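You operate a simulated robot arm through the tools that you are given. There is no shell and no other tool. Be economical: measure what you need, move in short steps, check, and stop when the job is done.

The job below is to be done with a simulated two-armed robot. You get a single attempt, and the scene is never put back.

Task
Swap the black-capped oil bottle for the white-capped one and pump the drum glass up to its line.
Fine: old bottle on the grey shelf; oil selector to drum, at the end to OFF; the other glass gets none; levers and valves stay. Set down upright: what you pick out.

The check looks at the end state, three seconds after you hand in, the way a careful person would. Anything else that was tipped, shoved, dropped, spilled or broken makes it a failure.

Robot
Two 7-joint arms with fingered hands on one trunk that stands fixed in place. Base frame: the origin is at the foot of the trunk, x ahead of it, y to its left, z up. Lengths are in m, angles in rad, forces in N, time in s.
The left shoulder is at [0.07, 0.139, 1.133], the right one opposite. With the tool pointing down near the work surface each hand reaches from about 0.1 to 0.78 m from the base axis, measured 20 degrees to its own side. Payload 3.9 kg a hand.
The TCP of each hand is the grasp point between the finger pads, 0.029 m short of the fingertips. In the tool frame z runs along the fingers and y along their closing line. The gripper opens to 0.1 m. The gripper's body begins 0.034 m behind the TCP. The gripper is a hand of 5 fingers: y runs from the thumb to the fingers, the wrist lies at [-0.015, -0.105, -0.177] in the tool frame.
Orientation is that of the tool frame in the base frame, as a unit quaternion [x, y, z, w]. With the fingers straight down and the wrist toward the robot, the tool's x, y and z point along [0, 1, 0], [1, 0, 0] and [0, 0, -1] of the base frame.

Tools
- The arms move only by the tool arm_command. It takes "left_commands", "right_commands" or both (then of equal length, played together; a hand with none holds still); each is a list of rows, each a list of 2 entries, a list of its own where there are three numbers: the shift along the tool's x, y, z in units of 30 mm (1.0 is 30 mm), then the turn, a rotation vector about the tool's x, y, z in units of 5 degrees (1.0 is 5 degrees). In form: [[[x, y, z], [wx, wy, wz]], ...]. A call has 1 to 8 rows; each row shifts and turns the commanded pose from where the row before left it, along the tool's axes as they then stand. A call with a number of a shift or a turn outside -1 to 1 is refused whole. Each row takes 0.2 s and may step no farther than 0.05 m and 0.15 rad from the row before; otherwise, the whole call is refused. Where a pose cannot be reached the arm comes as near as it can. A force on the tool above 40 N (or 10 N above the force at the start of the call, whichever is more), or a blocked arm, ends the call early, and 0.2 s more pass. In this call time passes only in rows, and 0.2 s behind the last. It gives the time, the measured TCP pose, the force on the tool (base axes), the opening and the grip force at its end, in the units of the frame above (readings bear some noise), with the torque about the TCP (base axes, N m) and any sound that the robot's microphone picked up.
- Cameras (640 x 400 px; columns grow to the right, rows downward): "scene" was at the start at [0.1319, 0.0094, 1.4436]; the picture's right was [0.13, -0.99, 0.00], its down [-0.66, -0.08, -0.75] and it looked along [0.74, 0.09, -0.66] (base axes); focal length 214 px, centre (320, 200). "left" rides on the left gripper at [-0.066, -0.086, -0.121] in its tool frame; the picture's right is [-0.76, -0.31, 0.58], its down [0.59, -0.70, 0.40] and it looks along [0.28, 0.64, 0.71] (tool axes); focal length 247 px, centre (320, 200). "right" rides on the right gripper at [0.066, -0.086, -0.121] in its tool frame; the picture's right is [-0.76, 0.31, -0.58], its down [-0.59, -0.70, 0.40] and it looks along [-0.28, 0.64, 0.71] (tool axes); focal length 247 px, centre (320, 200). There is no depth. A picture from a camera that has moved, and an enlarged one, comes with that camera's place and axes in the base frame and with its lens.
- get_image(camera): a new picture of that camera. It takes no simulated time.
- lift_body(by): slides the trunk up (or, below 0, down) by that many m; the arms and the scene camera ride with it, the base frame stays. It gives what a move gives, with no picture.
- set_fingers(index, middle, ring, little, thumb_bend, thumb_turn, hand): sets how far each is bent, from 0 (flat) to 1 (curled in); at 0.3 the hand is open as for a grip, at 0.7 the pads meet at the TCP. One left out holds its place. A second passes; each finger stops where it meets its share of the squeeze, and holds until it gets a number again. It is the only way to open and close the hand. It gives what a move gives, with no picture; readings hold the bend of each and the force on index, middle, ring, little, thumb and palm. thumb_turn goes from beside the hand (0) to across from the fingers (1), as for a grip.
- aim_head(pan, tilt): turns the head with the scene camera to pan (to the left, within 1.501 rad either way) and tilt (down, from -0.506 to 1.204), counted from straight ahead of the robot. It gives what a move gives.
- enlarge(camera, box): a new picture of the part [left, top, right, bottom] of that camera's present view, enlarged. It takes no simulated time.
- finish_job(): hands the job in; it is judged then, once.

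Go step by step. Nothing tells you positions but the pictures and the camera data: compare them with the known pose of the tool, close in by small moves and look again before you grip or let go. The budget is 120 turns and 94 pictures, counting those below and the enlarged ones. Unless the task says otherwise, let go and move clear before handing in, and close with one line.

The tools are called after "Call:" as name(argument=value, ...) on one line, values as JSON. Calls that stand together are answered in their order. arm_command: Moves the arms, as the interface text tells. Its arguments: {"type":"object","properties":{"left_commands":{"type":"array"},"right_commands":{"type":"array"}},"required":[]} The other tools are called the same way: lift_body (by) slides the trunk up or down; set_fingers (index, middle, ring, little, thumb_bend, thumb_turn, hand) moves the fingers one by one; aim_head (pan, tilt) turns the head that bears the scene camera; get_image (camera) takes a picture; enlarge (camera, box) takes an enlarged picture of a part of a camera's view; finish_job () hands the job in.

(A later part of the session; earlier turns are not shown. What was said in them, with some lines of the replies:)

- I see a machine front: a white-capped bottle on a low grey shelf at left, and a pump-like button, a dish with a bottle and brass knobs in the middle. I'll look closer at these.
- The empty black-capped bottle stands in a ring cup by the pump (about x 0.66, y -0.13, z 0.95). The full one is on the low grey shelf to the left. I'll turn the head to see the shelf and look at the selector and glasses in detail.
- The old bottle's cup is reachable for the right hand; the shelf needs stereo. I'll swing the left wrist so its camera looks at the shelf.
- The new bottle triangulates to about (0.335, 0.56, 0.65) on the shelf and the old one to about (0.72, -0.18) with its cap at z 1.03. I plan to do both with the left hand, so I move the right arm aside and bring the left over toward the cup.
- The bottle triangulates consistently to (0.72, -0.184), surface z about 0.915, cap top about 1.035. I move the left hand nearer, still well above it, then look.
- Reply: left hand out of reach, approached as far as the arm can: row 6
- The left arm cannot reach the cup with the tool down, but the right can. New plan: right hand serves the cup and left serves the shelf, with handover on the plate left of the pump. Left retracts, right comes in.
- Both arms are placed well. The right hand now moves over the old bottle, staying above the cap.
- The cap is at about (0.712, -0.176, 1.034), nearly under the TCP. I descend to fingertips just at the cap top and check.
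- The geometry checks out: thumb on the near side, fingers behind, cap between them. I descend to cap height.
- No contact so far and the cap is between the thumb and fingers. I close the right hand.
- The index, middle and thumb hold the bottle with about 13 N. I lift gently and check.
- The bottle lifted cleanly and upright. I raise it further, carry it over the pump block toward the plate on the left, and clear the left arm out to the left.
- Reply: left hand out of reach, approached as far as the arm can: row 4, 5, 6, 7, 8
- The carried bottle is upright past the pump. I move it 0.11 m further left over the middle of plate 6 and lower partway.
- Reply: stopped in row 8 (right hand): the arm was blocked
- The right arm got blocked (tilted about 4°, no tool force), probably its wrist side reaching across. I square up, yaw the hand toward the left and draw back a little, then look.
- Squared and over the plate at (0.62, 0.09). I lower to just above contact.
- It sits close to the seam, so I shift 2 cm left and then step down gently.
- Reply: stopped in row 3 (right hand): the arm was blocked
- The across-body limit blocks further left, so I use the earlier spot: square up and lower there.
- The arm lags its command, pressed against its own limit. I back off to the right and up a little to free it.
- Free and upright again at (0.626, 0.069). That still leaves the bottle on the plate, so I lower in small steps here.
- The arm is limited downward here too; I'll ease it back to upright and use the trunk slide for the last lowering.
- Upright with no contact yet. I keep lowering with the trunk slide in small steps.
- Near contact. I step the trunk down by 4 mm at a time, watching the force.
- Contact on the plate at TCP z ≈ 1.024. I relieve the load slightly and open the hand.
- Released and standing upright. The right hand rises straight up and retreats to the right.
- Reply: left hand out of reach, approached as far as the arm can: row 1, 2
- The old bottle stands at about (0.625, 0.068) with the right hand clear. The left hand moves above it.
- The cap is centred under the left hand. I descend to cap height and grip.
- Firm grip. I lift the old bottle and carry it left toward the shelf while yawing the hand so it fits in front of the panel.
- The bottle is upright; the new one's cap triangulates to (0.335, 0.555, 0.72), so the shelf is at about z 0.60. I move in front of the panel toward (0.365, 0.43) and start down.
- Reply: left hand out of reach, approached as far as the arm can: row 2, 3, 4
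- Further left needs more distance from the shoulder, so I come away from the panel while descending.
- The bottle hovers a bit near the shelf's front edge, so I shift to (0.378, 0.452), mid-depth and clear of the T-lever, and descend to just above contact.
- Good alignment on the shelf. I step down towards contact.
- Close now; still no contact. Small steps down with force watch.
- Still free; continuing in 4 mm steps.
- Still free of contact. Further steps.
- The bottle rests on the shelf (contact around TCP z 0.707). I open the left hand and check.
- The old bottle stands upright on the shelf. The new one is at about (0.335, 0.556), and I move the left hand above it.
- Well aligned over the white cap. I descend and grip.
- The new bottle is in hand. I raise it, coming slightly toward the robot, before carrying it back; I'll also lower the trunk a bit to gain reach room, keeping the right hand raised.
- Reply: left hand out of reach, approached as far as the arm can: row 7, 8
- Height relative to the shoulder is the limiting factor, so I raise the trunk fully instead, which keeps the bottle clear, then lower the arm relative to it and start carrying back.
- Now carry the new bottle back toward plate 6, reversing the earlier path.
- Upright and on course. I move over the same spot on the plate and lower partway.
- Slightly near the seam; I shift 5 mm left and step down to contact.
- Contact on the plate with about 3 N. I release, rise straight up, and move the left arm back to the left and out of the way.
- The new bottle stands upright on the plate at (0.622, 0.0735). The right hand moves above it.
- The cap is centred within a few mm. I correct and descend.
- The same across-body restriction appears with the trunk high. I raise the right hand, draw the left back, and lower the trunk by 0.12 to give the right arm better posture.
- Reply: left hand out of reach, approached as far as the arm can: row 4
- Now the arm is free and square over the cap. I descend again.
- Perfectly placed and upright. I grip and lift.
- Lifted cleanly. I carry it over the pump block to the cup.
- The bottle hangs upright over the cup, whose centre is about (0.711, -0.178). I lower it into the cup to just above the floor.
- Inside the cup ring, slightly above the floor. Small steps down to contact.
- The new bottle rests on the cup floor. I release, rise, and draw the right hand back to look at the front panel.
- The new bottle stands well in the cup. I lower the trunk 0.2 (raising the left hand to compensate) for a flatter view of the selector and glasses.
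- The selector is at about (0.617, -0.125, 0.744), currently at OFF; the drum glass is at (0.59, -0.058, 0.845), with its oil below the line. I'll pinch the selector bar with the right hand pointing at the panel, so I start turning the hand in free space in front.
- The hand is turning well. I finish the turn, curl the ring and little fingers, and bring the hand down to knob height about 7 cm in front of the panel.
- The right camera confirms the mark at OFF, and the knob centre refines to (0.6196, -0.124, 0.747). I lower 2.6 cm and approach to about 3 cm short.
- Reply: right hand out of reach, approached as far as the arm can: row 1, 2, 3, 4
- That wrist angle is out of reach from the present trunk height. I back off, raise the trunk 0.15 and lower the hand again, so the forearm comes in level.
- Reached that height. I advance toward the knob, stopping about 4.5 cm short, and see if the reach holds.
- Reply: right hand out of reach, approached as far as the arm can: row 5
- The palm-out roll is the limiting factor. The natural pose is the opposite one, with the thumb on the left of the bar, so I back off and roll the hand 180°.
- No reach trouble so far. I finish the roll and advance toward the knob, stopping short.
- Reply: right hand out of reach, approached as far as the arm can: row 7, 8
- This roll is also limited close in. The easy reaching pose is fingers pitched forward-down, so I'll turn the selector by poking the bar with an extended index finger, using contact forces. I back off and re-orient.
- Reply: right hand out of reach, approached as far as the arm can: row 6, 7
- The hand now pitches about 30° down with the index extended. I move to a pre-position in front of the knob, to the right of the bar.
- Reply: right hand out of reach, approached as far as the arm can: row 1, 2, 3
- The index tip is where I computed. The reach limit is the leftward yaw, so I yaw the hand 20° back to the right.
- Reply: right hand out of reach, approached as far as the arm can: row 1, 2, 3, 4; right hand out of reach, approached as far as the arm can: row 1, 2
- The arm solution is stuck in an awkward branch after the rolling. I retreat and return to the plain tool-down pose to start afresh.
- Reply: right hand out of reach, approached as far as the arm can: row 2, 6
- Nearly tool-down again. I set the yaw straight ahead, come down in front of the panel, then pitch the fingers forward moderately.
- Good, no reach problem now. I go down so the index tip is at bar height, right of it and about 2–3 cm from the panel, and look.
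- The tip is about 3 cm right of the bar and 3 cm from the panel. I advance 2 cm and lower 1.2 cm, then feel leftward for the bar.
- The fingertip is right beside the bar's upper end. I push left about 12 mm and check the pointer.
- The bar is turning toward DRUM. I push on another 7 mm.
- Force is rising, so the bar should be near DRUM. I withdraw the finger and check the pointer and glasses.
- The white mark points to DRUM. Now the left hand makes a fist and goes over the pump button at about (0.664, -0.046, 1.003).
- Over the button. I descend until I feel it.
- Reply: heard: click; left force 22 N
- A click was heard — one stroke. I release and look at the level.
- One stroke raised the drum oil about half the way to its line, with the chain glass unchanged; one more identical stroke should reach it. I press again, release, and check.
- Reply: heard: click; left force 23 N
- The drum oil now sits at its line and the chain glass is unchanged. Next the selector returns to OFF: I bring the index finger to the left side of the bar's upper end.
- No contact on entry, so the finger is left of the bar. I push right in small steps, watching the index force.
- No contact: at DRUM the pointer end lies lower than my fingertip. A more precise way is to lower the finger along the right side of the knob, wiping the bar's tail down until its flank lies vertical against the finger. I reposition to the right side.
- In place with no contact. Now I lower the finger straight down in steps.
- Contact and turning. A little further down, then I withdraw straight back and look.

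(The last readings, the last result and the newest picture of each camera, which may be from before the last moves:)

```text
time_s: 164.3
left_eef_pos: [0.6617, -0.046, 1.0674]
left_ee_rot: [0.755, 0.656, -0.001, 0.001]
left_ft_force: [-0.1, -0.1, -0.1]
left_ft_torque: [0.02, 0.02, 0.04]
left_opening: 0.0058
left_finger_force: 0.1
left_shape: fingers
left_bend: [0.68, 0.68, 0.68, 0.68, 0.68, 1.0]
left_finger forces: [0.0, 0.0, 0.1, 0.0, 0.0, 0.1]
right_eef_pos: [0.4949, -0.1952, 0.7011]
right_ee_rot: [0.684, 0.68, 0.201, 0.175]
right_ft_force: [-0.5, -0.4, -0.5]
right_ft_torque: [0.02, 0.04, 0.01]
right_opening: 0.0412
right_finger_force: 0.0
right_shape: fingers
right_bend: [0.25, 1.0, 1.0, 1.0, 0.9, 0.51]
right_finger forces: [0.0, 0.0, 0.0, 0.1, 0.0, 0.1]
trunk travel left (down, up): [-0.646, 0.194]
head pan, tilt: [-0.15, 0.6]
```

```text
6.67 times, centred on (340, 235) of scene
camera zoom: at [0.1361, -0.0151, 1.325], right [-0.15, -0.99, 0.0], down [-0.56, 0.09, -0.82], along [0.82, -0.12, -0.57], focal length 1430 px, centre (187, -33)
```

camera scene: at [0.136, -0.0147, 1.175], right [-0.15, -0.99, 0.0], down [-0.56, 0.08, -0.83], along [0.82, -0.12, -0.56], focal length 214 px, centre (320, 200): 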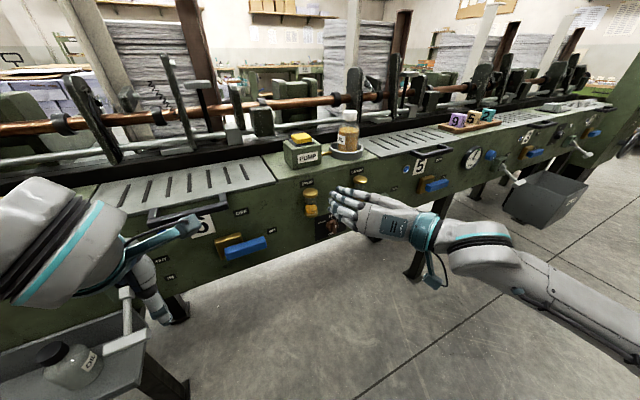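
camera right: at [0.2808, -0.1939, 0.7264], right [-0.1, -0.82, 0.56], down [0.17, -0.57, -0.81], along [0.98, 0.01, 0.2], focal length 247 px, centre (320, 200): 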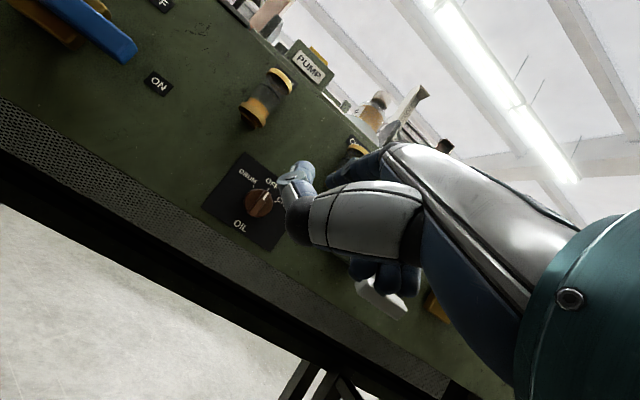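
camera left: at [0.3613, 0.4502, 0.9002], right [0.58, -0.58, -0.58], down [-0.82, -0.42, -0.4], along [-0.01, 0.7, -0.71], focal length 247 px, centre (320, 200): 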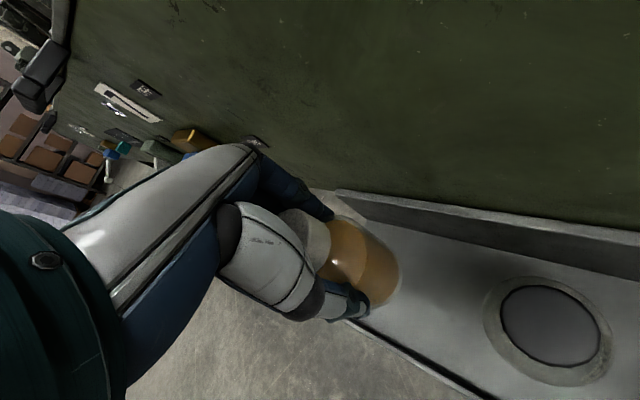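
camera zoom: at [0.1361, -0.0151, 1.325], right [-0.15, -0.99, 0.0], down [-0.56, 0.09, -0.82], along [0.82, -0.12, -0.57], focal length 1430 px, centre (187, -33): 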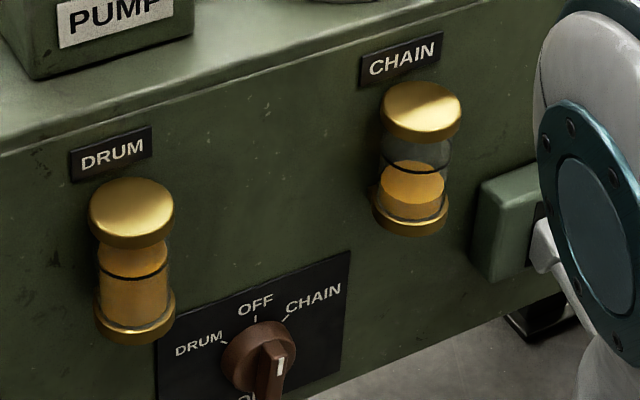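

The pointer is back at OFF, the drum oil is at its line and the chain glass is unchanged. I withdraw both arms clear.

Call:
arm_command(right_commands=[[[0, -0.7, -0.7], [0, 0, 0]], [[0, -0.7, -0.7], [0, 0, 0]], [[0, -0.7, -0.7], [0, 0, 0]], [[0, 0, -0.8], [0, 0, 0]], [[0, 0, -0.8], [0, 0, 0]], [[0, 0, -0.8], [0, 0, 0]]], left_commands=[[[0, 0, -0.8], [0, 0, 0]], [[0, 0, -0.8], [0, 0, 0]], [[0.4, -0.9, 0], [0, 0, 0]], [[0.6, -0.9, 0], [0, 0, 0]], [[0.7, -0.9, 0], [0, 0, 0]], [[0.7, -0.9, 0], [0, 0, 0]]])

Call:
aim_head(pan=0.3, tilt=0.85)

Call:
get_image(camera="scene")

```text
time_s: 165.7
left_eef_pos: [0.5659, 0.0427, 1.0986]
left_ee_rot: [0.755, 0.656, 0.0, 0.001]
left_ft_force: [0.8, -0.5, 0.2]
left_ft_torque: [0.0, -0.04, 0.03]
left_opening: 0.0056
left_finger_force: 0.2
left_shape: fingers
left_bend: [0.68, 0.68, 0.68, 0.68, 0.68, 1.0]
left_finger forces: [0.0, 0.0, 0.0, 0.1, 0.1, 0.0]
left hand out of reach, approached as far as the arm can: row 2
right_eef_pos: [0.4226, -0.2021, 0.722]
right_ee_rot: [0.683, 0.68, 0.201, 0.177]
right_ft_force: [-0.7, 0.8, -0.5]
right_ft_torque: [-0.02, -0.02, -0.02]
right_opening: 0.0411
right_finger_force: 0.0
right_shape: fingers
right_bend: [0.25, 1.0, 1.0, 1.0, 0.9, 0.51]
right_finger forces: [0.1, 0.0, 0.0, 0.1, 0.0, 0.1]
right hand out of reach, approached as far as the arm can: row 3, 4, 5, 6
trunk travel left (down, up): [-0.646, 0.194]
head pan, tilt: [-0.15, 0.6]
```

```text
time_s: 166.6
left_eef_pos: [0.5673, 0.0417, 1.0971]
left_ee_rot: [0.754, 0.656, 0.0, -0.001]
left_ft_force: [0.2, 0.0, -0.5]
left_ft_torque: [0.0, 0.01, -0.02]
left_opening: 0.006
left_finger_force: 0.1
left_shape: fingers
left_bend: [0.68, 0.68, 0.68, 0.68, 0.68, 1.0]
left_finger forces: [0.0, 0.1, 0.0, 0.0, 0.1, 0.0]
right_eef_pos: [0.4234, -0.2022, 0.7213]
right_ee_rot: [0.684, 0.679, 0.201, 0.175]
right_ft_force: [-0.7, 0.5, 0.5]
right_ft_torque: [0.03, 0.0, -0.01]
right_opening: 0.0412
right_finger_force: 0.1
right_shape: fingers
right_bend: [0.25, 1.0, 1.0, 1.0, 0.9, 0.51]
right_finger forces: [0.0, 0.0, 0.1, 0.0, 0.1, 0.0]
trunk travel left (down, up): [-0.646, 0.194]
head pan, tilt: [0.3, 0.85]
```

```text
0 pictures are left
camera scene: at [0.1231, 0.022, 1.3041], right [0.29, -0.96, 0.0], down [-0.72, -0.22, -0.66], along [0.63, 0.19, -0.75], focal length 214 px, centre (320, 200)
```

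scene: 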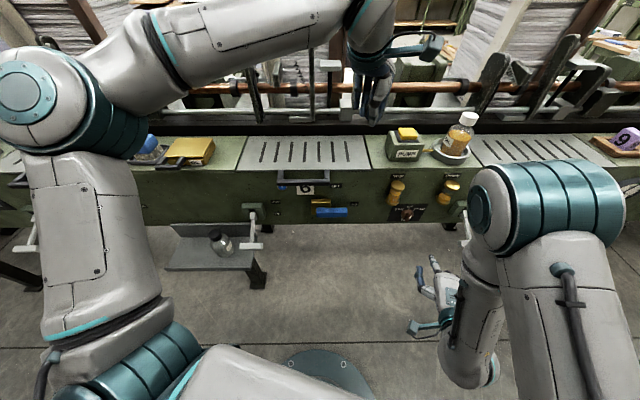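

The old bottle stands upright on the grey shelf and the new one stands in the cup. The hands are clear of everything, so I hand the job in.

Call:
finish_job()

```text
The job is handed in.
```

I've handed the job in. The white-capped bottle is in the pump cup, and the black-capped one stands upright on the grey shelf. The drum glass is pumped up to its line, the chain glass is unchanged, and the oil selector is back at OFF.
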